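You operate a simulated robot arm through the tools that you are given. There is no shell and no other tool. Be economical: measure what you need, move in short steps, check, and stop when the job is done.

The job below is to be done with a simulated robot arm. You get a single attempt, and the scene is never put back.

TASK
Stand the syrup in the small box, then wipe the splash and the crumbs off the worktop.
Fine: use the purple cloth and put it back; the small box stays put. Set down upright: syrup bottle. What is to be rubbed or washed off counts as gone when no trace of it is left.

The check looks at the end state, three seconds after you hand in, the way a careful person would. Anything else that was tipped, shoved, dropped, spilled or broken makes it a failure. Flat cloth is picked up by pressing the open fingertips on it (5 to 10 N) and closing them slowly along it; thin cloth reads only 2 to 8 mm in the jaws.

THE ROBOT
A 6-joint arm with a two-finger parallel gripper, fixed in place. Base frame: the origin is at the foot of the arm, x ahead of it, y to its left, z up; the work surface is at about z = 900. Readings come in mm, rad, newtons and seconds.
With the tool pointing down near the work surface it reaches from about 240 to 660 mm from the base axis. Its first joint turns from -1.152 to 1.152 rad. Payload 2.9 kg.
Tool frame: the origin (TCP) lies between the finger pads and is the grasp point; the fingertips stand 30 mm ahead of it; z points along the fingers, y is the line along which they close. The gripper opens to 110 mm. The fingers are 20 mm wide and 10 mm thick; the gripper's body (48 by 112 mm) begins 55 mm behind the TCP.
Orientation is that of the tool frame in the base frame, as a unit quaternion [x, y, z, w]. With the fingers straight down and closing along the base's y, the tool's x points along the base's -x, its y along +y and its z along -z.

THE INTERFACE
- The arm moves only by the tool move_arm. Its arguments are lists of equal length, an entry for each row: "fingers": the opening, from 0 (shut) to 1 (fully open); "slide": the shift along the tool's x, y, z in units of 50 mm (1.0 is 50 mm), a list of three; "rotation": the turn, a rotation vector about the tool's x, y, z in units of 6 degrees (1.0 is 6 degrees), a list of three. In form: {"fingers": [fingers, ...], "slide": [[dx, dy, dz], ...], "rotation": [[wx, wy, wz], ...]}. A call has 1 to 12 rows; each row shifts and turns the commanded pose from where the row before left it, along the tool's axes as they then stand. A call with a number of a shift or a turn outside -1 to 1 is refused whole. Each row takes 0.2 s and may step no farther than 50 mm and 0.15 rad from the row before; otherwise, or with a gripper value out of range, the whole call is refused. A pose out of reach is approached as far as the arm can. The call stops where the force on the tool passes 60 N (or 10 N more than at its start, if that is more) or the arm is blocked; 0.2 s more then pass. Each finger travels about 108 mm/s and halts on what it meets, pressing with about 36 N; the grip force reading is that of the motor and also rises with nothing between the fingers. The clock runs only during rows and for 0.2 s after the last one: add rows that do not move to give the fingers time. The reply holds the time, the measured pose of the TCP, the force on the tool along the base axes, the opening and the grip force, in the units named above and with some noise, with the torque about the TCP (base axes, N m) and any sound that the robot's microphone picked up.
- Cameras (640 x 400 px; columns grow to the right, rows downward): "scene" is fixed at [68.9, 450.2, 1377.1]; the picture's right is [-0.77, -0.64, 0.00], its down [-0.38, 0.46, -0.80] and it looks along [0.52, -0.62, -0.60] (base axes); focal length 313 px, centre (320, 200). "wrist" rides on the gripper at [72, 17, -103] in the tool frame; the picture's right is [-0.23, 0.97, 0.00], its down [-0.76, -0.18, -0.62] and it looks along [-0.61, -0.14, 0.78] (tool axes); focal length 222 px, centre (320, 200). There is no depth. A picture from a camera that has moved, and an enlarged one, comes with that camera's place and axes in the base frame and with its lens. The place of the scene camera against the robot may be out by one fixed shift of up to 25 mm in any direction.
- capture(camera): a new picture of that camera. It takes no simulated time.
- inspect(camera, box): a new picture of the part [left, top, right, bottom] of that camera's present view, enlarged. It takes no simulated time.
- sign_off(): hands the job in; it is judged then, once.

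Work in short steps. Places have to be worked out from the pictures, the camera data and where the tool is seen: move nearer, look again, correct. Check each grasp and each placing, and mend what went wrong. You have 120 turns and 68 pictures in all, those below and enlarged ones among them. Open the gripper and draw the arm clear of the work before you hand the job in, unless the task says otherwise; then end with one line.

The tools are called after ">>>" as a command line: name --argument value ..., lists and objects as JSON in quotes. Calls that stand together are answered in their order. move_arm: Moves the arm, as the interface text tells. Its arguments: {"type":"object","properties":{"fingers":{"type":"array","items":{"type":"number"}},"slide":{"type":"array","items":{"type":"array","items":{"type":"number"}}},"rotation":{"type":"array","items":{"type":"array","items":{"type":"number"}}}},"required":["fingers","slide","rotation"]} The other tools are called the same way: capture (camera) takes a picture; inspect (camera, box) takes an enlarged picture of a part of a camera's view; sign_off () hands the job in.

At the start:

```text
time: 0.0
eef_pos: [388.6, 141.1, 1189.1]
tcp_rot: [0.0, 1.0, 0.0, 0.0]
wrist_force: [-1.6, -0.5, 0.3]
moment: [-0.01, -0.01, 0.03]
finger_gap: 110.0
finger_force: 0.1
```

scene: 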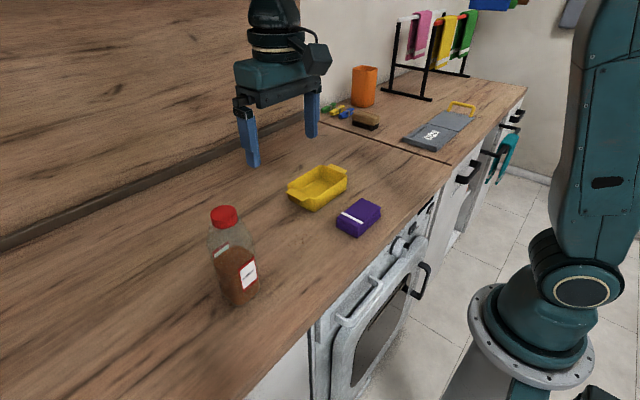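
wrist: 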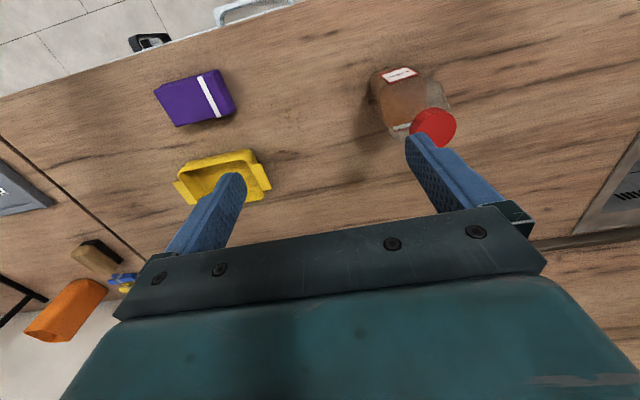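

I'll look closer at the worktop to find the box, the cloth, the splash and the crumbs.

>>> inspect --camera "scene" --box '[180, 140, 420, 290]'

>>> inspect --camera "scene" --box '[320, 0, 560, 150]'

>>> inspect --camera "wrist" --box '[100, 20, 500, 270]'

```text
2.67 times, centred on (300, 215) of scene
camera zoom: at [68.9, 450.2, 1377.1], right [-0.77, -0.64, 0.0], down [-0.38, 0.46, -0.8], along [0.52, -0.62, -0.6], focal length 835 px, centre (373, 160)
```

zoom: 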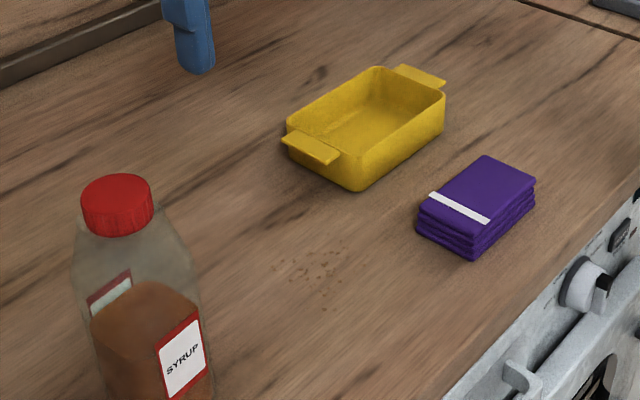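

```text
2.67 times, centred on (440, 75) of scene
camera zoom: at [68.9, 450.2, 1377.1], right [-0.77, -0.64, 0.0], down [-0.38, 0.46, -0.8], along [0.52, -0.62, -0.6], focal length 835 px, centre (0, 533)
```

zoom: 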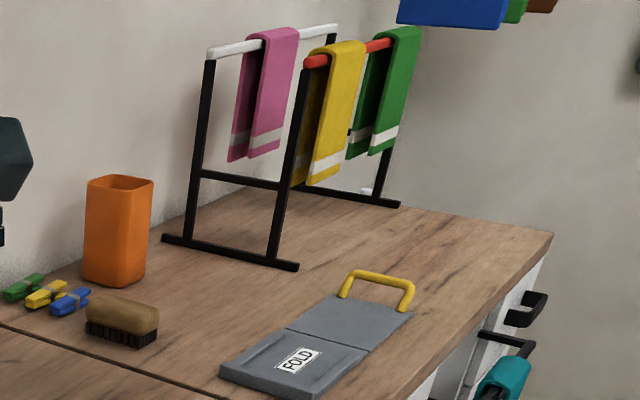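

```text
1.60 times, centred on (300, 145) of wrist
camera zoom: at [316.5, 158.0, 1291.3], right [0.23, 0.97, 0.0], down [0.76, -0.18, 0.62], along [0.61, -0.14, -0.78], focal length 355 px, centre (352, 288)
```

zoom: 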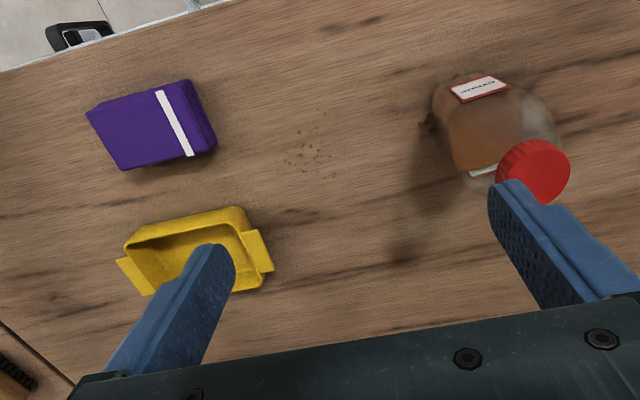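

Crumbs are near (432,86), the folded purple cloth near (362,-54), the yellow box near (513,-90) and the bottle near (428,258) with its cap top at about z 1075. There is a dark patch by the bottle that is probably the splash. I'll move above the bottle and look.

>>> move_arm --fingers '[1, 1, 1]' --slide '[[-0.26, 0.78, 0], [-0.26, 0.78, 0], [-0.26, 0.78, 0]]' --rotation '[[0, 0, 0], [0, 0, 0], [0, 0, 0]]'

>>> capture --camera "wrist"

>>> capture --camera "scene"

```text
time: 0.8
eef_pos: [428.3, 257.9, 1189.0]
tcp_rot: [0.001, 1.0, 0.0, 0.0]
wrist_force: [-0.1, 0.0, 0.0]
moment: [-0.02, -0.02, -0.02]
finger_gap: 110.3
finger_force: 0.1
```

```text
62 pictures are left
camera wrist: at [355.3, 274.5, 1292.3], right [0.23, 0.97, 0.0], down [0.76, -0.18, 0.62], along [0.61, -0.14, -0.78], focal length 222 px, centre (320, 200)
```

wrist: 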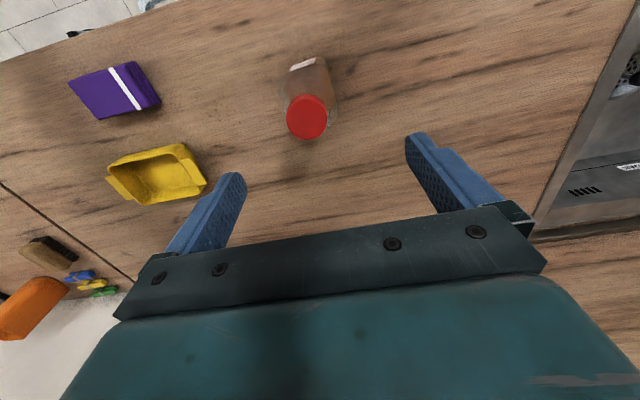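

```text
61 pictures are left
```

scene: 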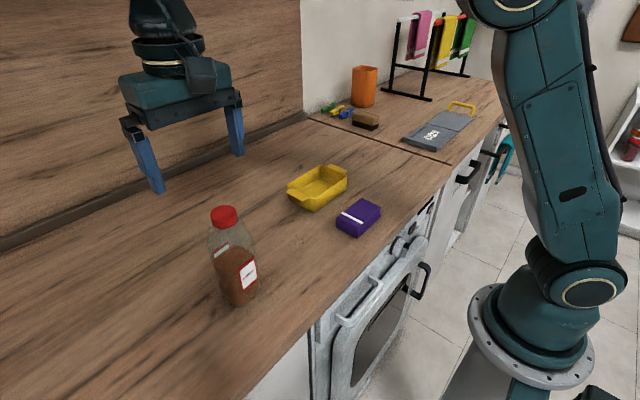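

The cap is near (420,247) with its top at about z 1080. I'll zoom in to refine that and look for the splash.

>>> inspect --camera "wrist" --box '[200, 30, 400, 155]'

>>> inspect --camera "wrist" --box '[50, 30, 250, 220]'

```text
3.20 times, centred on (300, 92) of wrist
camera zoom: at [355.3, 274.5, 1292.3], right [0.23, 0.97, 0.0], down [0.76, -0.18, 0.62], along [0.61, -0.14, -0.78], focal length 711 px, centre (384, 544)
```

zoom: 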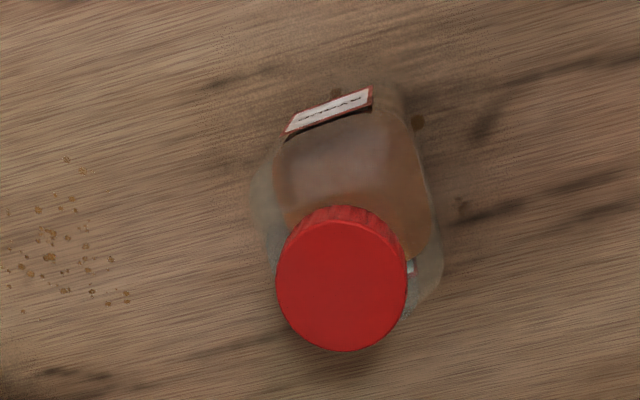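

```text
2.11 times, centred on (150, 125) of wrist
camera zoom: at [355.3, 274.5, 1292.3], right [0.23, 0.97, 0.0], down [0.76, -0.18, 0.62], along [0.61, -0.14, -0.78], focal length 468 px, centre (678, 358)
```

zoom: 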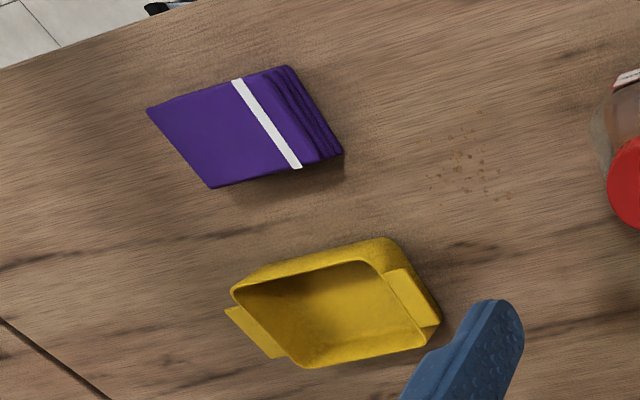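

I place the cap at about (423,247). I'll descend with the fingers either side of it, then check.

>>> move_arm --fingers '[1, 1, 1]' --slide '[[0.1, -0.22, 0], [0, 0, 0.9], [0, 0, 0.9]]' --rotation '[[0, 0, 0], [0, 0, 0], [0, 0, 0]]'

>>> inspect --camera "scene" --box '[80, 90, 400, 290]'

>>> capture --camera "wrist"

```text
time: 1.6
eef_pos: [423.6, 244.1, 1097.0]
tcp_rot: [0.0, 1.0, -0.001, 0.0]
wrist_force: [-0.4, -0.1, -0.7]
moment: [-0.03, 0.01, -0.04]
finger_gap: 110.1
finger_force: 0.1
```

```text
2.00 times, centred on (240, 190) of scene
camera zoom: at [68.9, 450.2, 1377.1], right [-0.77, -0.64, 0.0], down [-0.38, 0.46, -0.8], along [0.52, -0.62, -0.6], focal length 626 px, centre (480, 220)
```

zoom: 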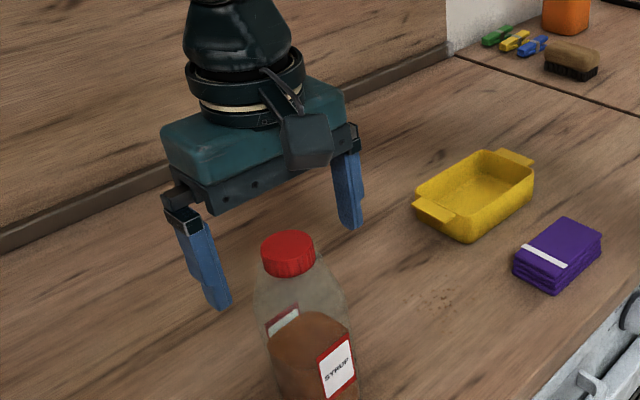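

```text
57 pictures are left
camera wrist: at [349.6, 261.5, 1200.3], right [0.23, 0.97, 0.0], down [0.76, -0.18, 0.62], along [0.61, -0.14, -0.78], focal length 222 px, centre (320, 200)
```

wrist: 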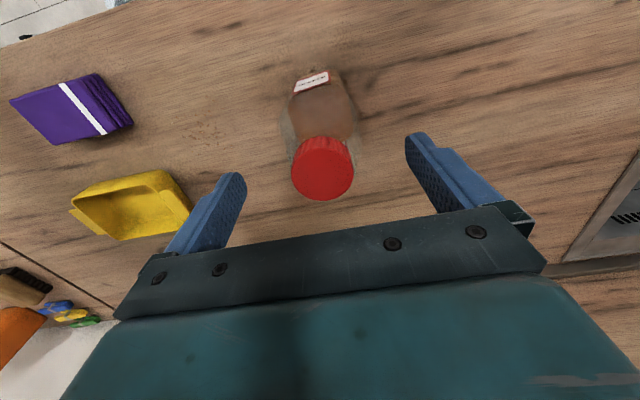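

Two views agree that the cap is at (422,247) with its top at z 1080. I'll lower to 1066 and close slowly on the cap.

>>> move_arm --fingers '[1, 1, 0.6, 0.45, 0.3, 0.25, 0.25, 0.25]' --slide '[[0.02, 0.05, 0.32], [0, 0, 0.3], [0, 0, 0], [0, 0, 0], [0, 0, 0], [0, 0, 0], [0, 0, 0], [0, 0, 0]]' --rotation '[[0, 0, 0], [0, 0, 0], [0, 0, 0], [0, 0, 0], [0, 0, 0], [0, 0, 0], [0, 0, 0], [0, 0, 0]]'

>>> inspect --camera "scene" --box '[80, 110, 400, 310]'

```text
time: 3.4
eef_pos: [422.2, 248.8, 1066.8]
tcp_rot: [0.0, 1.0, 0.0, 0.0]
wrist_force: [-2.0, -3.8, 8.0]
moment: [-0.33, 0.16, -0.04]
finger_gap: 56.2
finger_force: 35.9
```

```text
2.00 times, centred on (240, 210) of scene
camera zoom: at [68.8, 450.0, 1377.1], right [-0.77, -0.64, 0.0], down [-0.38, 0.46, -0.8], along [0.52, -0.62, -0.6], focal length 626 px, centre (480, 180)
```

zoom: 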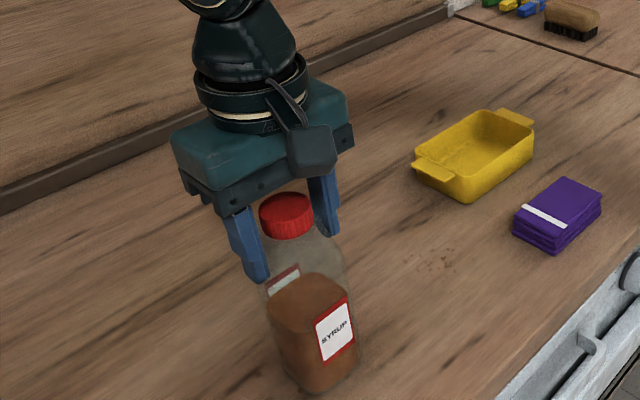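

The gap reads 56 mm with an upward force, so the fingertips are on the sloping shoulder instead of the cap. I'll open, rise about 17 mm and close on the cap alone.

>>> move_arm --fingers '[0.7, 0.8, 0.8, 0.5, 0.4, 0.3, 0.25, 0.25, 0.25]' --slide '[[0, 0, 0], [0, 0, 0], [0, -0.03, -0.34], [0, 0, 0], [0, 0, 0], [0, 0, 0], [0, 0, 0], [0, 0, 0], [0, 0, 0]]' --rotation '[[0, 0, 0], [0, 0, 0], [0, 0, 0], [0, 0, 0], [0, 0, 0], [0, 0, 0], [0, 0, 0], [0, 0, 0], [0, 0, 0]]'

>>> inspect --camera "scene" --box '[80, 110, 400, 310]'

```text
time: 5.4
eef_pos: [421.9, 247.0, 1084.0]
tcp_rot: [0.001, 1.0, 0.0, 0.002]
wrist_force: [0.7, 0.9, 6.5]
moment: [-0.08, 0.1, 0.01]
finger_gap: 48.4
finger_force: 35.7
```

```text
2.00 times, centred on (240, 210) of scene
camera zoom: at [68.8, 450.1, 1377.1], right [-0.77, -0.64, 0.0], down [-0.38, 0.46, -0.8], along [0.52, -0.62, -0.6], focal length 626 px, centre (480, 180)
```

zoom: 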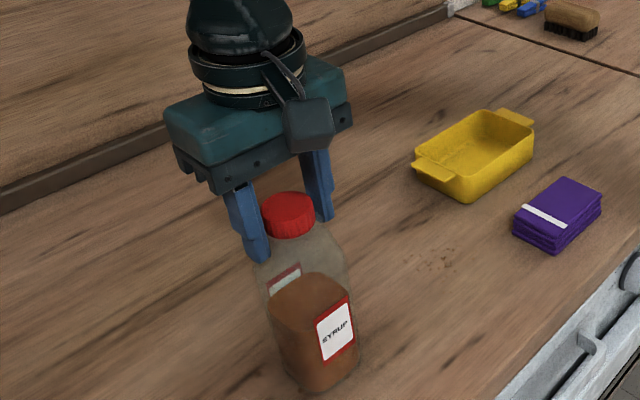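

Still on the shoulder at 48 mm. I'll rise another 9 mm and grip again.

>>> move_arm --fingers '[0.6, 0.7, 0.7, 0.5, 0.4, 0.3, 0.25, 0.25, 0.25]' --slide '[[0, 0, 0], [0, 0, 0], [0, 0, -0.18], [0, 0, 0], [0, 0, 0], [0, 0, 0], [0, 0, 0], [0, 0, 0], [0, 0, 0]]' --rotation '[[0, 0, 0], [0, 0, 0], [0, 0, 0], [0, 0, 0], [0, 0, 0], [0, 0, 0], [0, 0, 0], [0, 0, 0], [0, 0, 0]]'

>>> inspect --camera "wrist" --box '[160, 60, 480, 260]'

```text
time: 7.4
eef_pos: [422.2, 247.3, 1092.4]
tcp_rot: [0.0, 1.0, 0.0, 0.0]
wrist_force: [0.1, -1.7, 1.8]
moment: [-0.06, 0.18, 0.05]
finger_gap: 44.7
finger_force: 35.7
```

```text
2.00 times, centred on (320, 160) of wrist
camera zoom: at [349.2, 264.1, 1195.9], right [0.23, 0.97, 0.0], down [0.76, -0.18, 0.62], along [0.61, -0.14, -0.78], focal length 444 px, centre (320, 280)
```

zoom: 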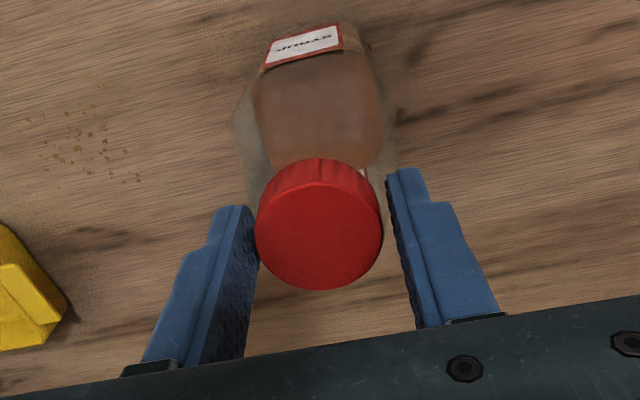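

The gap is 44.7 mm against a cap of about 40, so one tip still touches the shoulder. I'll go up 6 mm more.

>>> move_arm --fingers '[0.5, 0.6, 0.6, 0.45, 0.4, 0.35, 0.3, 0.25, 0.25]' --slide '[[0, 0, 0], [0, 0, 0], [0, -0.02, -0.12], [0, 0, 0], [0, 0, 0], [0, 0, 0], [0, 0, 0], [0, 0, 0], [0, 0, 0]]' --rotation '[[0, 0, 0], [0, 0, 0], [0, 0, 0], [0, 0, 0], [0, 0, 0], [0, 0, 0], [0, 0, 0], [0, 0, 0], [0, 0, 0]]'

>>> inspect --camera "wrist" --box '[160, 60, 480, 260]'

```text
time: 9.4
eef_pos: [421.9, 246.5, 1098.9]
tcp_rot: [0.0, 1.0, 0.0, 0.001]
wrist_force: [0.8, 1.3, 0.7]
moment: [-0.04, -0.02, -0.01]
finger_gap: 42.1
finger_force: 35.8
```

```text
2.00 times, centred on (320, 160) of wrist
camera zoom: at [349.3, 263.5, 1201.7], right [0.23, 0.97, 0.0], down [0.76, -0.18, 0.62], along [0.61, -0.14, -0.78], focal length 444 px, centre (320, 280)
```

zoom: 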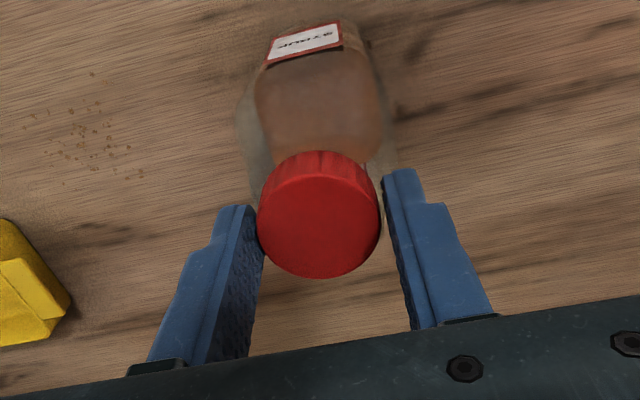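

The force is now neutral and the gap is 42 mm, which suits the cap. I'll test with a slow 20 mm lift.

>>> move_arm --fingers '[0.2, 0.2, 0.2, 0.2, 0.2]' --slide '[[0, 0, 0], [0, 0, -0.1], [0, 0, -0.1], [0, 0, -0.2], [0, 0, 0]]' --rotation '[[0, 0, 0], [0, 0, 0], [0, 0, 0], [0, 0, 0], [0, 0, 0]]'

>>> inspect --camera "scene" --box '[80, 110, 400, 310]'

```text
time: 10.6
eef_pos: [423.3, 246.6, 1118.4]
tcp_rot: [0.001, 1.0, 0.001, 0.001]
wrist_force: [0.4, -0.6, -5.3]
moment: [-0.02, -0.01, -0.01]
finger_gap: 42.0
finger_force: 35.9
```

```text
2.00 times, centred on (240, 210) of scene
camera zoom: at [69.0, 450.2, 1377.1], right [-0.77, -0.64, 0.0], down [-0.38, 0.46, -0.8], along [0.52, -0.62, -0.6], focal length 626 px, centre (480, 180)
```

zoom: 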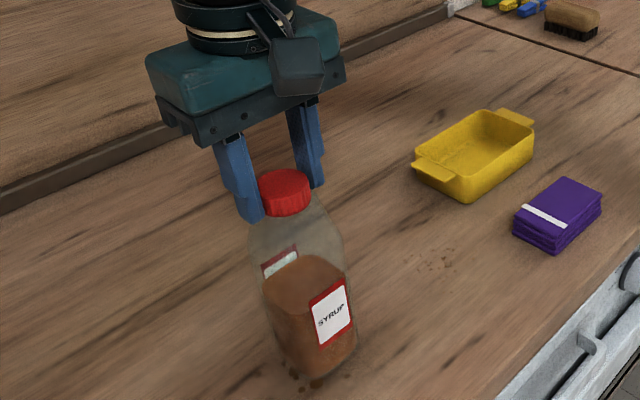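

The bottle is held and hanging straight, at about 0.5 kg, and the splash is visible beneath it. I'll lift it higher and carry it part way to get a better view of the box.

>>> move_arm --fingers '[0.2, 0.2, 0.2, 0.2, 0.2, 0.2, 0.2, 0.2, 0.2, 0.2, 0.2]' --slide '[[0, 0, -0.3], [0, 0, -0.5], [0, 0, -0.5], [0, 0, -0.3], [0, -0.4, 0], [0, -0.6, 0], [0, -0.6, 0], [0, -0.6, 0], [0, -0.6, 0], [0, -0.4, 0], [0, 0, 0]]' --rotation '[[0, 0, 0], [0, 0, 0], [0, 0, 0], [0, 0, 0], [0, 0, 0], [0, 0, 0], [0, 0, 0], [0, 0, 0], [0, 0, 0], [0, 0, 0], [0, 0, 0]]'

>>> capture --camera "wrist"

>>> capture --camera "scene"

```text
time: 13.0
eef_pos: [420.8, 86.3, 1196.5]
tcp_rot: [0.0, 1.0, -0.001, 0.0]
wrist_force: [0.4, 0.0, -5.2]
moment: [0.01, -0.05, -0.01]
finger_gap: 41.9
finger_force: 36.2
```

```text
51 pictures are left
camera wrist: at [348.1, 103.3, 1300.7], right [0.23, 0.97, 0.0], down [0.76, -0.18, 0.62], along [0.61, -0.14, -0.78], focal length 222 px, centre (320, 200)
```

wrist: 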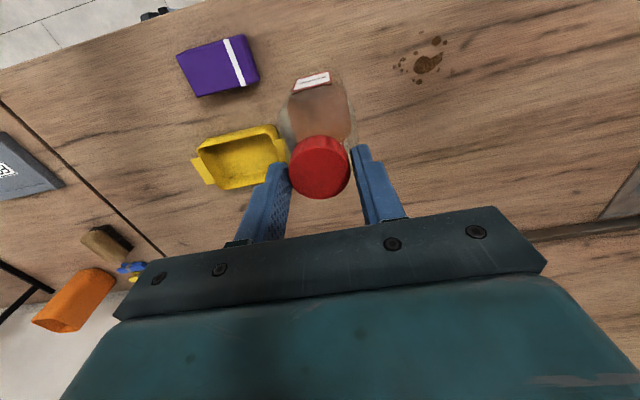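

```text
50 pictures are left
```

scene: 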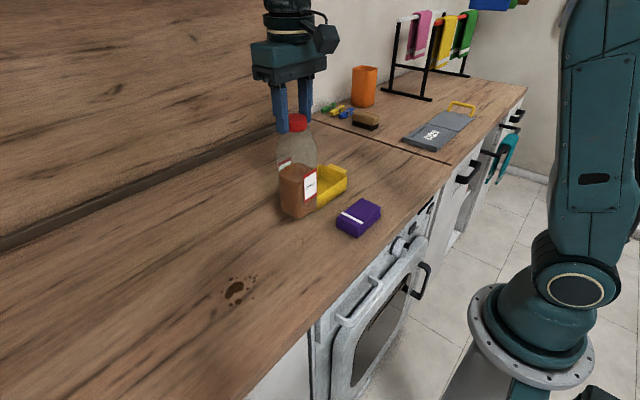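

>>> inspect --camera "wrist" --box '[160, 20, 320, 220]'

>>> inspect --camera "wrist" --box '[360, 10, 480, 110]'

```text
2.00 times, centred on (240, 120) of wrist
camera zoom: at [348.1, 103.3, 1300.7], right [0.23, 0.97, 0.0], down [0.76, -0.18, 0.62], along [0.61, -0.14, -0.78], focal length 444 px, centre (480, 360)
```

zoom: 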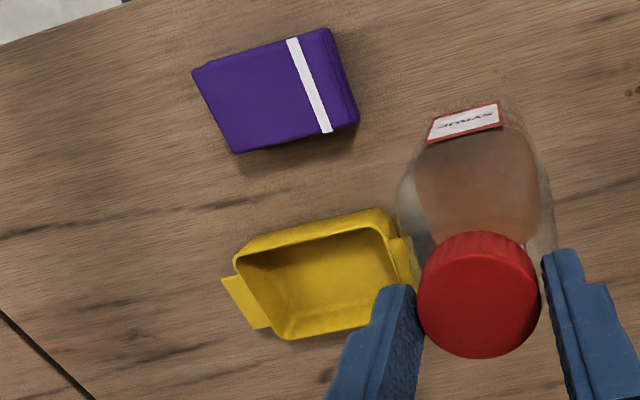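

```text
4.00 times, centred on (420, 60) of wrist
camera zoom: at [348.1, 103.3, 1300.7], right [0.23, 0.97, 0.0], down [0.76, -0.18, 0.62], along [0.61, -0.14, -0.78], focal length 888 px, centre (-80, 760)
```

zoom: 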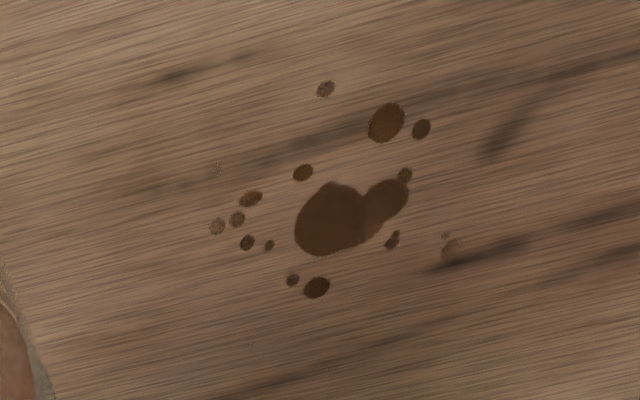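

The box rim spans about x 462–550, y -138–0, top z 946, with its centre near (505,-68). I'll carry the bottle above it.

>>> move_arm --fingers '[0.2, 0.2, 0.2, 0.2, 0.2, 0.2, 0.2]' --slide '[[-0.2, -0.35, 0], [-0.35, -0.65, 0], [-0.4, -0.7, 0], [-0.4, -0.7, 0], [-0.35, -0.68, 0], [0, 0, 0], [0, 0, 0]]' --rotation '[[0, 0, 0], [0, 0, 0], [0, 0, 0], [0, 0, 0], [0, 0, 0], [0, 0, 0], [0, 0, 0]]'

>>> capture --camera "wrist"

>>> inspect --camera "scene" --box '[240, 60, 440, 250]'

```text
time: 14.6
eef_pos: [506.5, -65.7, 1199.8]
tcp_rot: [-0.001, 1.0, 0.0, 0.001]
wrist_force: [0.3, 0.2, -4.9]
moment: [-0.02, -0.02, 0.01]
finger_gap: 41.9
finger_force: 36.0
```

```text
47 pictures are left
camera wrist: at [433.5, -48.9, 1302.0], right [0.23, 0.97, 0.0], down [0.76, -0.18, 0.62], along [0.61, -0.14, -0.78], focal length 222 px, centre (320, 200)
```

wrist: 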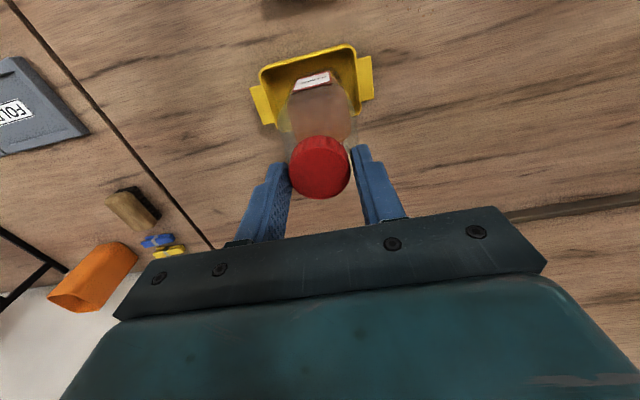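

```text
2.11 times, centred on (340, 155) of scene
camera zoom: at [69.0, 450.1, 1377.1], right [-0.77, -0.64, 0.0], down [-0.38, 0.46, -0.8], along [0.52, -0.62, -0.6], focal length 659 px, centre (278, 295)
```

zoom: 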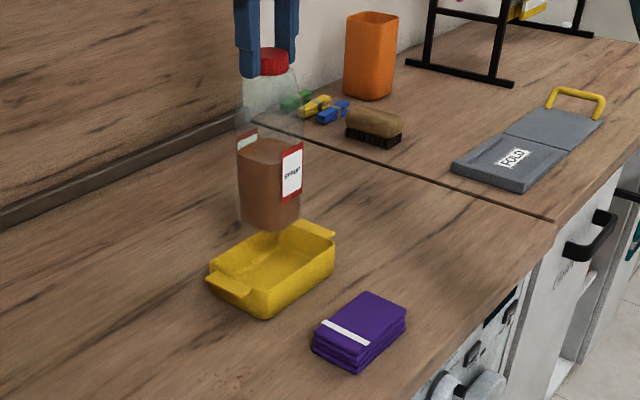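

Fresh corners put the box centre at about (503,-77). I'll correct by (-4,-11) and lower until the bottle base is just above the rim.

>>> move_arm --fingers '[0.2, 0.2, 0.2, 0.2]' --slide '[[0.07, -0.22, 0], [0, 0, 0.4], [0, 0, 0.4], [0, 0, 0]]' --rotation '[[0, 0, 0], [0, 0, 0], [0, 0, 0], [0, 0, 0]]'

>>> inspect --camera "wrist" --box '[220, 20, 420, 145]'

>>> inspect --camera "scene" --box '[240, 100, 400, 250]'

```text
time: 15.6
eef_pos: [503.8, -78.0, 1159.3]
tcp_rot: [0.0, 1.0, -0.001, 0.001]
wrist_force: [0.1, 0.0, -5.2]
moment: [0.01, -0.04, 0.01]
finger_gap: 42.0
finger_force: 36.0
```

```text
3.20 times, centred on (320, 82) of wrist
camera zoom: at [431.0, -60.5, 1261.9], right [0.23, 0.97, 0.0], down [0.76, -0.18, 0.62], along [0.61, -0.14, -0.78], focal length 711 px, centre (320, 576)
```

zoom: 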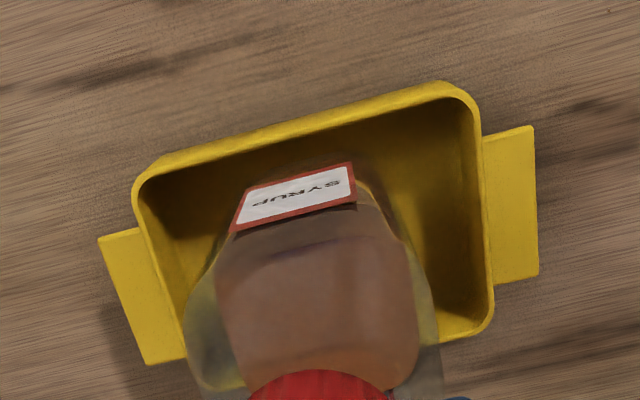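

```text
2.67 times, centred on (320, 175) of scene
camera zoom: at [69.0, 450.2, 1377.1], right [-0.77, -0.64, 0.0], down [-0.38, 0.46, -0.8], along [0.52, -0.62, -0.6], focal length 835 px, centre (320, 267)
```

zoom: 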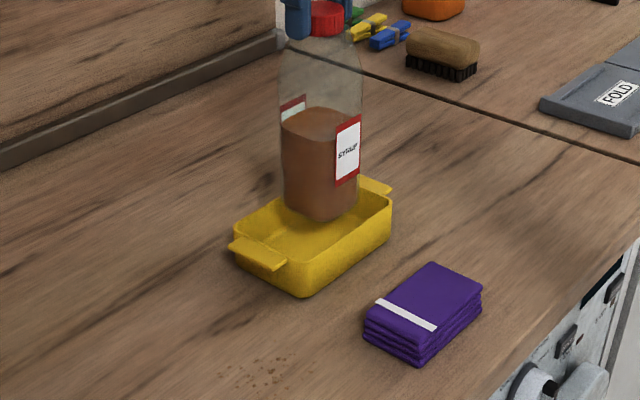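

Handle and rim agree on a centre x of about 510, so I'll shift +6 mm in x and lower the bottle into the box in small steps, watching the force.

>>> move_arm --fingers '[0.2, 0.2, 0.2, 0.2, 0.2]' --slide '[[-0.12, 0.02, 0], [0, 0, 0.3], [0, 0, 0.3], [0, 0, 0.2], [0, 0, 0.1]]' --rotation '[[0, 0, 0], [0, 0, 0], [0, 0, 0], [0, 0, 0], [0, 0, 0]]'

>>> inspect --camera "scene" --box '[240, 100, 400, 250]'

```text
time: 16.8
eef_pos: [510.0, -78.1, 1112.2]
tcp_rot: [0.0, 1.0, 0.0, -0.001]
wrist_force: [0.1, 0.0, -5.7]
moment: [0.02, -0.01, -0.04]
finger_gap: 41.8
finger_force: 36.1
```

```text
2.67 times, centred on (320, 175) of scene
camera zoom: at [69.0, 450.2, 1377.1], right [-0.77, -0.64, 0.0], down [-0.38, 0.46, -0.8], along [0.52, -0.62, -0.6], focal length 835 px, centre (320, 267)
```

zoom: 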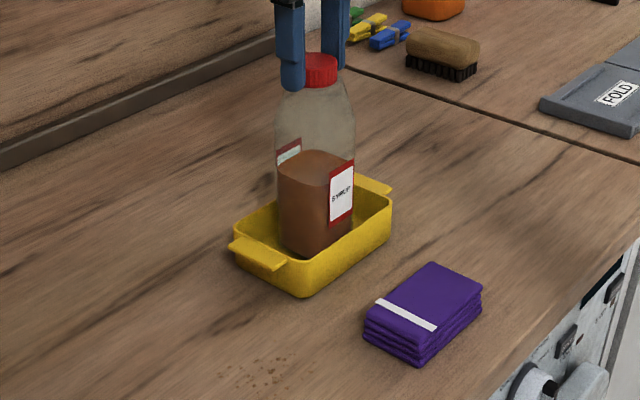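

The bottle is inside the walls and still hanging. I'll lower in 2 mm steps until the load comes off.

>>> move_arm --fingers '[0.2, 0.2, 0.2, 0.2]' --slide '[[0, 0, 0.06], [0, 0, 0.04], [0, 0, 0.04], [0, 0, 0]]' --rotation '[[0, 0, 0], [0, 0, 0], [0, 0, 0], [0, 0, 0]]'

```text
time: 17.8
eef_pos: [510.0, -76.7, 1106.9]
tcp_rot: [0.0, 1.0, 0.001, -0.001]
wrist_force: [-0.3, -0.7, -5.6]
moment: [0.02, -0.01, 0.01]
finger_gap: 41.9
finger_force: 35.9
```

Still hanging, so I'll continue slowly.

>>> move_arm --fingers '[0.2, 0.2, 0.2]' --slide '[[0, 0, 0.04], [0, 0, 0.03], [0, 0, 0]]' --rotation '[[0, 0, 0], [0, 0, 0], [0, 0, 0]]'

```text
time: 18.6
eef_pos: [509.5, -75.9, 1102.8]
tcp_rot: [0.0, 1.0, 0.0, 0.0]
wrist_force: [0.3, 0.4, -5.4]
moment: [0.0, 0.0, 0.02]
finger_gap: 41.8
finger_force: 36.6
```

>>> move_arm --fingers '[0.2, 0.2, 0.2]' --slide '[[0, 0, 0.03], [0, 0, 0.02], [0, 0, 0]]' --rotation '[[0, 0, 0], [0, 0, 0], [0, 0, 0]]'

```text
time: 19.4
eef_pos: [509.2, -77.5, 1102.7]
tcp_rot: [0.0, 1.0, -0.001, 0.002]
wrist_force: [-1.1, 0.0, 13.5]
moment: [-0.07, 0.47, 0.02]
finger_gap: 41.9
finger_force: 36.0
```

The load has come off, so the base is on the box floor. I'll back off 1 mm, open slowly and rise.

>>> move_arm --fingers '[0.2, 0.42, 0.5, 0.6, 0.7, 0.7]' --slide '[[0, 0, -0.03], [0, 0, 0], [0, 0, 0], [0, 0, 0], [0, 0, 0], [0, 0, 0]]' --rotation '[[0, 0, 0], [0, 0, 0], [0, 0, 0], [0, 0, 0], [0, 0, 0], [0, 0, 0]]'

>>> move_arm --fingers '[0.7, 0.7, 0.7, 0.7]' --slide '[[0, 0, -0.3], [0, 0, -0.6], [0, 0, -0.9], [0, 0, 0]]' --rotation '[[0, 0, 0], [0, 0, 0], [0, 0, 0], [0, 0, 0]]'

>>> inspect --camera "scene" --box '[240, 80, 440, 250]'

>>> capture --camera "wrist"

```text
time: 20.8
eef_pos: [508.7, -77.4, 1103.0]
tcp_rot: [0.0, 1.0, 0.0, 0.001]
wrist_force: [-0.2, 0.9, 0.1]
moment: [0.0, -0.02, 0.02]
finger_gap: 77.0
finger_force: 0.1
```

```text
time: 21.8
eef_pos: [510.2, -76.5, 1191.8]
tcp_rot: [-0.001, 1.0, 0.0, 0.0]
wrist_force: [0.1, 0.0, 0.4]
moment: [0.0, 0.0, -0.03]
finger_gap: 77.1
finger_force: 0.0
```

```text
2.35 times, centred on (340, 165) of scene
camera zoom: at [68.9, 450.2, 1377.1], right [-0.77, -0.64, 0.0], down [-0.38, 0.46, -0.8], along [0.52, -0.62, -0.6], focal length 737 px, centre (273, 282)
```

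zoom: 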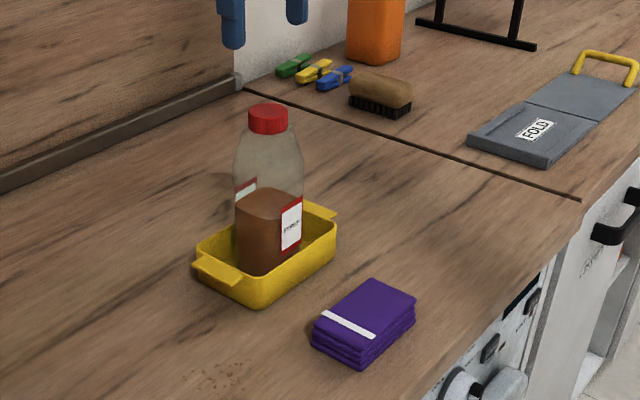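

```text
41 pictures are left
camera wrist: at [436.8, -59.4, 1295.4], right [0.23, 0.97, 0.0], down [0.76, -0.18, 0.62], along [0.61, -0.14, -0.78], focal length 222 px, centre (320, 200)
```

wrist: 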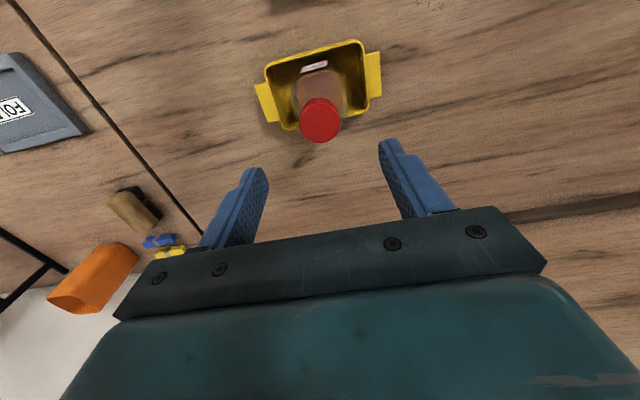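

The bottle stands in the box and the box has not moved. Now I'll move over the purple cloth for a close look.

>>> move_arm --fingers '[1, 1, 1, 1, 1, 1]' --slide '[[0.7, 0.05, 0], [0.8, 0.1, 0], [0.6, 0.05, 0.3], [0, 0, 0.8], [0, 0, 0.7], [0, 0, 0]]' --rotation '[[0, 0, 0], [0, 0, 0], [0, 0, 0], [0, 0, 0], [0, 0, 0], [0, 0, 0]]'

>>> capture --camera "wrist"

>>> inspect --camera "scene" --box '[310, 180, 420, 250]'

```text
time: 23.2
eef_pos: [405.6, -66.8, 1102.8]
tcp_rot: [0.001, 1.0, 0.001, 0.0]
wrist_force: [0.8, 0.0, 0.1]
moment: [-0.01, 0.0, -0.01]
finger_gap: 110.0
finger_force: 0.0
```

```text
40 pictures are left
camera wrist: at [333.0, -50.2, 1206.4], right [0.23, 0.97, 0.0], down [0.76, -0.18, 0.62], along [0.61, -0.14, -0.78], focal length 222 px, centre (320, 200)
```

wrist: 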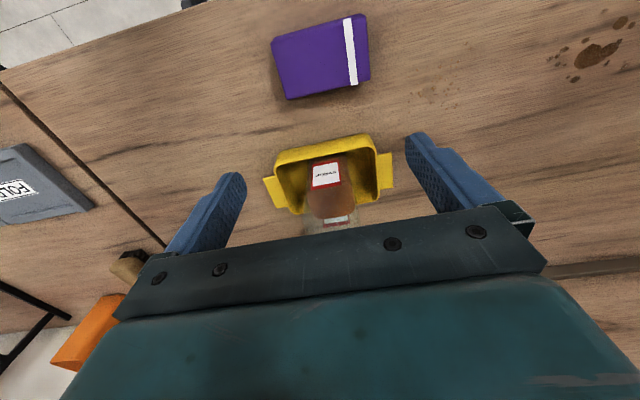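

```text
5.71 times, centred on (365, 215) of scene
camera zoom: at [68.9, 450.2, 1377.1], right [-0.77, -0.64, 0.0], down [-0.38, 0.46, -0.8], along [0.52, -0.62, -0.6], focal length 1789 px, centre (63, 114)
```

zoom: 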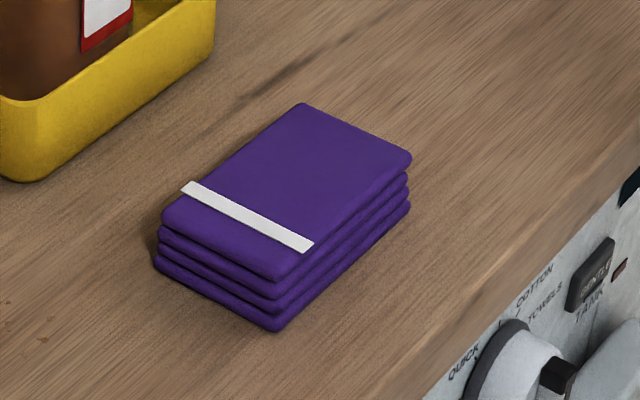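

The stack's top spans x 337–394, y -102 to -6, about 28 mm high, centred at (365.5,-54). I'll clamp it across its 57 mm side, which needs a 90° turn of the gripper, so I centre over it and turn.

>>> move_arm --fingers '[1, 1, 1, 1, 1, 1, 1, 1, 1, 1]' --slide '[[0.8, 0.26, 0], [0, 0, 0], [0, 0, 0], [0, 0, 0], [0, 0, 0], [0, 0, 0], [0, 0, 0], [0, 0, 0], [0, 0, 0], [0, 0, 0]]' --rotation '[[0, 0, 0], [0, 0, 1], [0, 0, 1], [0, 0, 1], [0, 0, 1], [0, 0, 1], [0, 0, 1], [0, 0, 1], [0, 0, 1], [0, 0, 0]]'

>>> move_arm --fingers '[1, 1, 1, 1, 1, 1, 1, 1]' --slide '[[0, 0, 0], [0, 0, 0], [0, 0, 0], [0, 0, 0], [0, 0, 0], [0, 0, 0], [0, 0, 0], [0, 0, 0]]' --rotation '[[0, 0, 1], [0, 0, 1], [0, 0, 1], [0, 0, 1], [0, 0, 1], [0, 0, 1], [0, 0, 1], [0, 0, 0]]'

>>> capture --camera "wrist"

```text
time: 25.4
eef_pos: [365.6, -55.2, 1102.1]
tcp_rot: [0.408, 0.913, 0.0, 0.0]
wrist_force: [0.0, 0.2, 0.1]
moment: [0.02, -0.03, 0.01]
finger_gap: 109.9
finger_force: 0.0
```

```text
time: 27.2
eef_pos: [364.6, -54.0, 1103.0]
tcp_rot: [0.708, 0.707, 0.0, 0.0]
wrist_force: [-0.1, -0.3, 0.0]
moment: [-0.04, 0.01, -0.01]
finger_gap: 109.8
finger_force: 0.0
```

```text
38 pictures are left
camera wrist: at [381.3, 18.6, 1205.9], right [0.97, -0.23, 0.0], down [-0.18, -0.76, 0.62], along [-0.14, -0.61, -0.78], focal length 222 px, centre (320, 200)
```

wrist: 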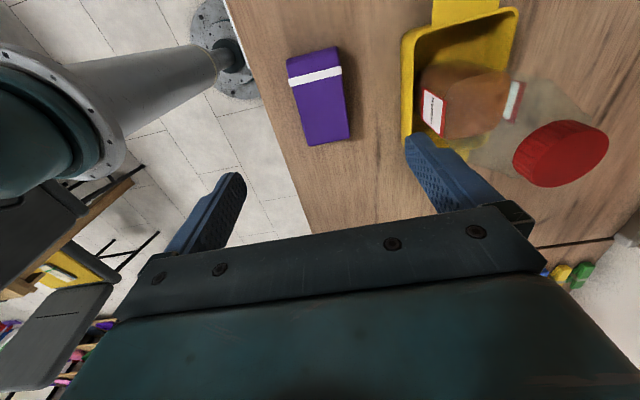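

The stack is centred under the gripper and there is table on both sides. I'll descend to fingertip height about 910 and check.

>>> move_arm --fingers '[1, 1, 1, 1, 1]' --slide '[[0, 0.03, 0.8], [0, 0, 0.9], [0, 0, 0.9], [0, 0, 0.64], [0, 0, 0]]' --rotation '[[0, 0, 0], [0, 0, 0], [0, 0, 0], [0, 0, 0], [0, 0, 0]]'

>>> inspect --camera "scene" --box '[280, 120, 440, 260]'

>>> capture --camera "wrist"

```text
time: 28.4
eef_pos: [367.1, -52.0, 937.4]
tcp_rot: [0.707, 0.707, 0.0, 0.0]
wrist_force: [-0.3, 0.6, 1.2]
moment: [-0.02, -0.03, -0.03]
finger_gap: 110.0
finger_force: 0.1
```

```text
2.86 times, centred on (360, 190) of scene
camera zoom: at [68.9, 450.2, 1377.1], right [-0.77, -0.64, 0.0], down [-0.38, 0.46, -0.8], along [0.52, -0.62, -0.6], focal length 895 px, centre (206, 229)
```

zoom: 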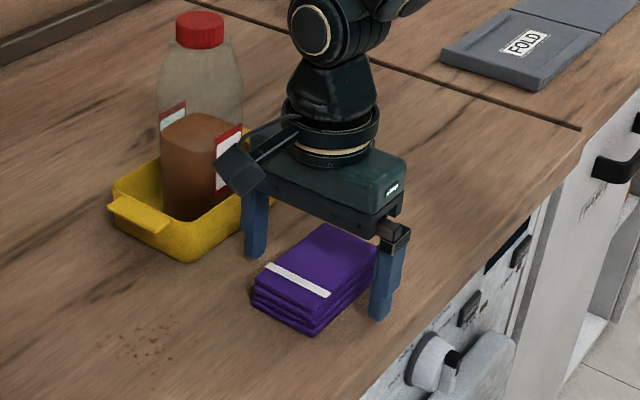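

```text
36 pictures are left
camera wrist: at [383.6, 19.7, 1041.3], right [0.97, -0.23, 0.0], down [-0.18, -0.76, 0.62], along [-0.14, -0.61, -0.78], focal length 222 px, centre (320, 200)
```

wrist: 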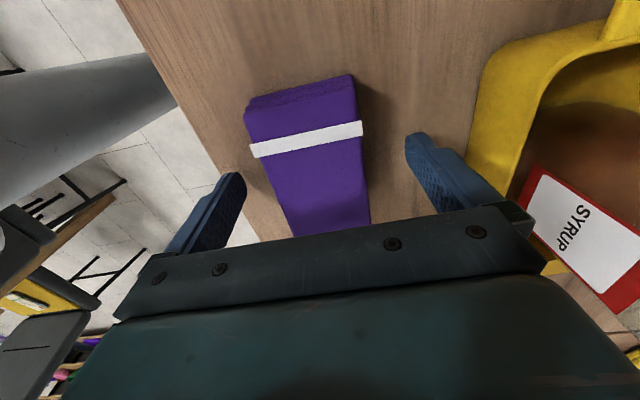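

The fingers straddle the cloth cleanly. I'll lower 3 mm and close gently to see where the cloth gives resistance.

>>> move_arm --fingers '[1, 0.8, 0.7, 0.6, 0.55, 0.5, 0.45, 0.45]' --slide '[[0, 0, 0.06], [0, 0, 0], [0, 0, 0], [0, 0, 0], [0, 0, 0], [0, 0, 0], [0, 0, 0], [0, 0, 0]]' --rotation '[[0, 0, 0], [0, 0, 0], [0, 0, 0], [0, 0, 0], [0, 0, 0], [0, 0, 0], [0, 0, 0], [0, 0, 0]]'

>>> capture --camera "wrist"

>>> inspect --camera "scene" --box '[280, 120, 440, 260]'

```text
time: 30.2
eef_pos: [367.3, -53.6, 936.5]
tcp_rot: [0.707, 0.707, 0.0, 0.0]
wrist_force: [0.6, 1.1, 0.9]
moment: [-0.03, 0.01, 0.01]
finger_gap: 61.4
finger_force: 35.7
```

```text
35 pictures are left
camera wrist: at [383.3, 19.4, 1039.1], right [0.97, -0.23, 0.0], down [-0.18, -0.76, 0.62], along [-0.14, -0.61, -0.78], focal length 222 px, centre (320, 200)
```

wrist: 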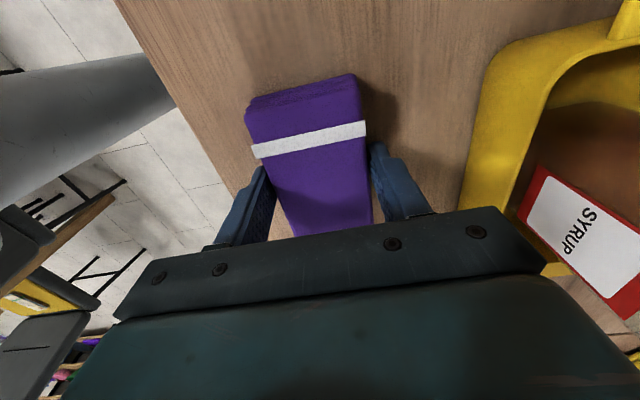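

```text
2.86 times, centred on (360, 190) of scene
camera zoom: at [68.9, 450.2, 1377.1], right [-0.77, -0.64, 0.0], down [-0.38, 0.46, -0.8], along [0.52, -0.62, -0.6], focal length 895 px, centre (206, 229)
```

zoom: 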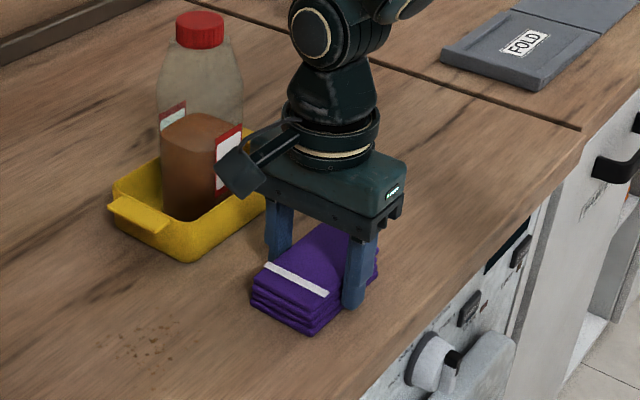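

The stack holds firm at a 61 mm gap. I'll lift 40 mm and check it comes up whole.

>>> move_arm --fingers '[0.45, 0.45, 0.45, 0.45]' --slide '[[0, 0, -0.2], [0, 0, -0.3], [0, 0, -0.3], [0, 0, 0]]' --rotation '[[0, 0, 0], [0, 0, 0], [0, 0, 0], [0, 0, 0]]'

>>> inspect --camera "scene" --box '[280, 120, 440, 260]'

```text
time: 31.2
eef_pos: [365.8, -54.5, 978.4]
tcp_rot: [0.707, 0.707, 0.0, 0.001]
wrist_force: [0.0, -0.1, 0.1]
moment: [-0.03, 0.0, 0.01]
finger_gap: 61.1
finger_force: 35.4
```

```text
2.86 times, centred on (360, 190) of scene
camera zoom: at [68.9, 450.2, 1377.1], right [-0.77, -0.64, 0.0], down [-0.38, 0.46, -0.8], along [0.52, -0.62, -0.6], focal length 895 px, centre (206, 229)
```

zoom: 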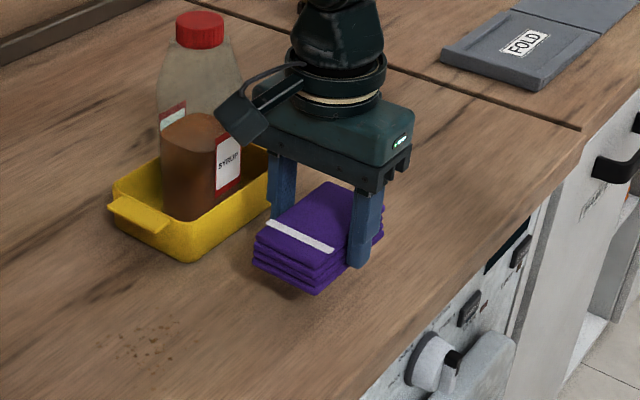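

The cloth is held whole. I'll carry it over the crumbs (400,80) and lower until light contact.

>>> move_arm --fingers '[0.45, 0.45, 0.45, 0.45, 0.45, 0.45]' --slide '[[0.8, 0, 0], [0.9, 0.3, 0], [0.99, 0.38, 0], [0, 0, 0.5], [0, 0, 0.24], [0, 0, 0]]' --rotation '[[0, 0, 0], [0, 0, 0], [0, 0, 0], [0, 0, 0], [0, 0, 0], [0, 0, 0]]'

```text
refused: row 3 steps farther than a row can; nothing moved
```

>>> move_arm --fingers '[0.45, 0.45, 0.45, 0.45, 0.45, 0.45, 0.45]' --slide '[[0.6, 0, 0], [0.7, 0.2, 0], [0.7, 0.3, 0], [0.69, 0.18, 0], [0, 0, 0.5], [0, 0, 0.24], [0, 0, 0]]' --rotation '[[0, 0, 0], [0, 0, 0], [0, 0, 0], [0, 0, 0], [0, 0, 0], [0, 0, 0], [0, 0, 0]]'

>>> capture --camera "wrist"

```text
time: 32.8
eef_pos: [401.6, 81.1, 940.2]
tcp_rot: [0.707, 0.707, 0.0, 0.0]
wrist_force: [-0.2, 0.0, 0.2]
moment: [0.0, 0.01, -0.03]
finger_gap: 61.3
finger_force: 35.6
```

```text
32 pictures are left
camera wrist: at [417.4, 153.6, 1042.5], right [0.97, -0.23, 0.0], down [-0.18, -0.76, 0.62], along [-0.14, -0.61, -0.78], focal length 222 px, centre (320, 200)
```

wrist: 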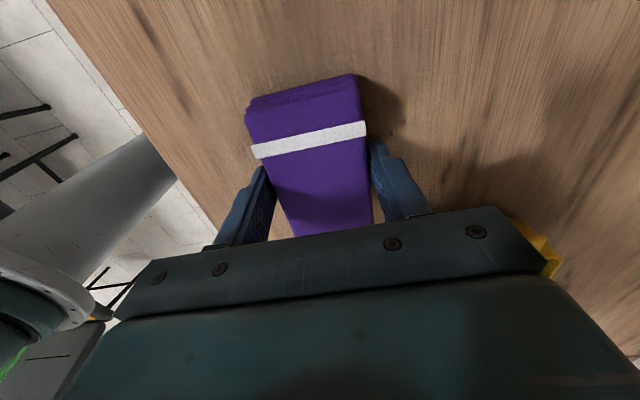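

Hovering just above contact. I'll lower in 1–2 mm steps until a few newtons show.

>>> move_arm --fingers '[0.45, 0.45, 0.45, 0.45]' --slide '[[0, 0, 0.03], [0, 0, 0.03], [0, 0, 0.02], [0, 0, 0]]' --rotation '[[0, 0, 0], [0, 0, 0], [0, 0, 0], [0, 0, 0]]'

```text
time: 33.8
eef_pos: [400.1, 80.8, 936.2]
tcp_rot: [0.707, 0.707, 0.0, 0.0]
wrist_force: [0.0, 0.4, 0.1]
moment: [-0.03, -0.01, 0.02]
finger_gap: 61.3
finger_force: 35.7
```

>>> move_arm --fingers '[0.45, 0.45, 0.45]' --slide '[[0, 0, 0.02], [0, 0, 0.02], [0, 0, 0]]' --rotation '[[0, 0, 0], [0, 0, 0], [0, 0, 0]]'

```text
time: 34.6
eef_pos: [400.4, 81.4, 936.1]
tcp_rot: [0.707, 0.707, 0.001, 0.0]
wrist_force: [-2.2, -0.6, 24.2]
moment: [-0.19, 0.48, -0.03]
finger_gap: 61.5
finger_force: 36.4
```

Contact, at a stiff 24 N. I'll ease off 1 mm and scrub over the crumbs with small strokes.

>>> move_arm --fingers '[0.45, 0.45, 0.45, 0.45, 0.45, 0.45, 0.45, 0.45, 0.45, 0.45, 0.45, 0.45]' --slide '[[0, 0, -0.02], [0.4, 0, 0], [-0.4, 0, 0], [-0.4, 0, 0], [0, 0.4, 0], [0.4, 0, 0], [0.4, 0, 0], [0, 0.4, 0], [-0.4, 0, 0], [-0.4, 0, 0], [0, 0.3, 0], [0.4, 0, 0]]' --rotation '[[0, 0, 0], [0, 0, 0], [0, 0, 0], [0, 0, 0], [0, 0, 0], [0, 0, 0], [0, 0, 0], [0, 0, 0], [0, 0, 0], [0, 0, 0], [0, 0, 0], [0, 0, 0]]'

>>> capture --camera "scene"

```text
time: 37.2
eef_pos: [454.9, 82.8, 934.0]
tcp_rot: [0.707, 0.708, 0.0, -0.001]
wrist_force: [0.6, -0.4, -1.2]
moment: [0.06, -0.02, -0.03]
finger_gap: 61.1
finger_force: 35.8
```

```text
31 pictures are left
```

scene: 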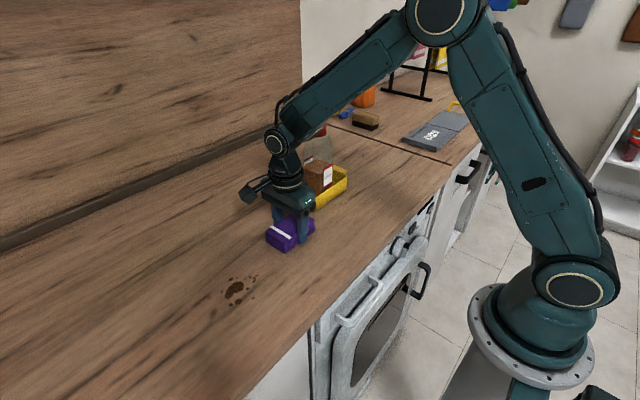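

The force has fallen to nothing, so contact may be lost. I'll lower 1 mm at a time for a few newtons.

>>> move_arm --fingers '[0.45, 0.45]' --slide '[[0, 0, 0.015], [0, 0, 0]]' --rotation '[[0, 0, 0], [0, 0, 0]]'

>>> inspect --camera "scene" --box '[220, 180, 360, 310]'

```text
time: 37.8
eef_pos: [456.0, 81.6, 936.2]
tcp_rot: [0.707, 0.707, 0.0, 0.0]
wrist_force: [-5.0, 0.6, 10.5]
moment: [-0.01, 0.13, -0.02]
finger_gap: 61.3
finger_force: 36.4
```

```text
3.08 times, centred on (290, 245) of scene
camera zoom: at [68.7, 450.2, 1377.1], right [-0.77, -0.64, 0.0], down [-0.38, 0.46, -0.8], along [0.52, -0.62, -0.6], focal length 964 px, centre (412, 62)
```

zoom: 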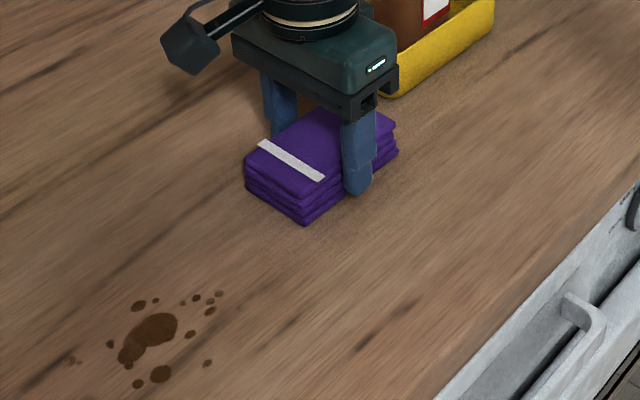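

Now 10 N. I'll scrub back over the crumb area at this pressure.

>>> move_arm --fingers '[0.45, 0.45, 0.45, 0.45, 0.45, 0.45, 0.45, 0.45, 0.45, 0.45, 0.45]' --slide '[[0.5, 0, 0], [-0.5, 0, 0], [-0.6, 0, 0], [0, -0.5, 0], [0.6, 0, 0], [0.5, 0, 0], [0, -0.6, 0], [-0.5, 0, 0], [-0.6, 0, 0], [0.6, 0, 0], [0, 0, 0]]' --rotation '[[0, 0, 0], [0, 0, 0], [0, 0, 0], [0, 0, 0], [0, 0, 0], [0, 0, 0], [0, 0, 0], [0, 0, 0], [0, 0, 0], [0, 0, 0], [0, 0, 0]]'

```text
time: 40.2
eef_pos: [401.2, 78.3, 933.7]
tcp_rot: [0.708, 0.706, -0.001, 0.001]
wrist_force: [-0.2, -13.7, 27.2]
moment: [-1.04, -0.05, -0.09]
finger_gap: 61.3
finger_force: 35.9
```

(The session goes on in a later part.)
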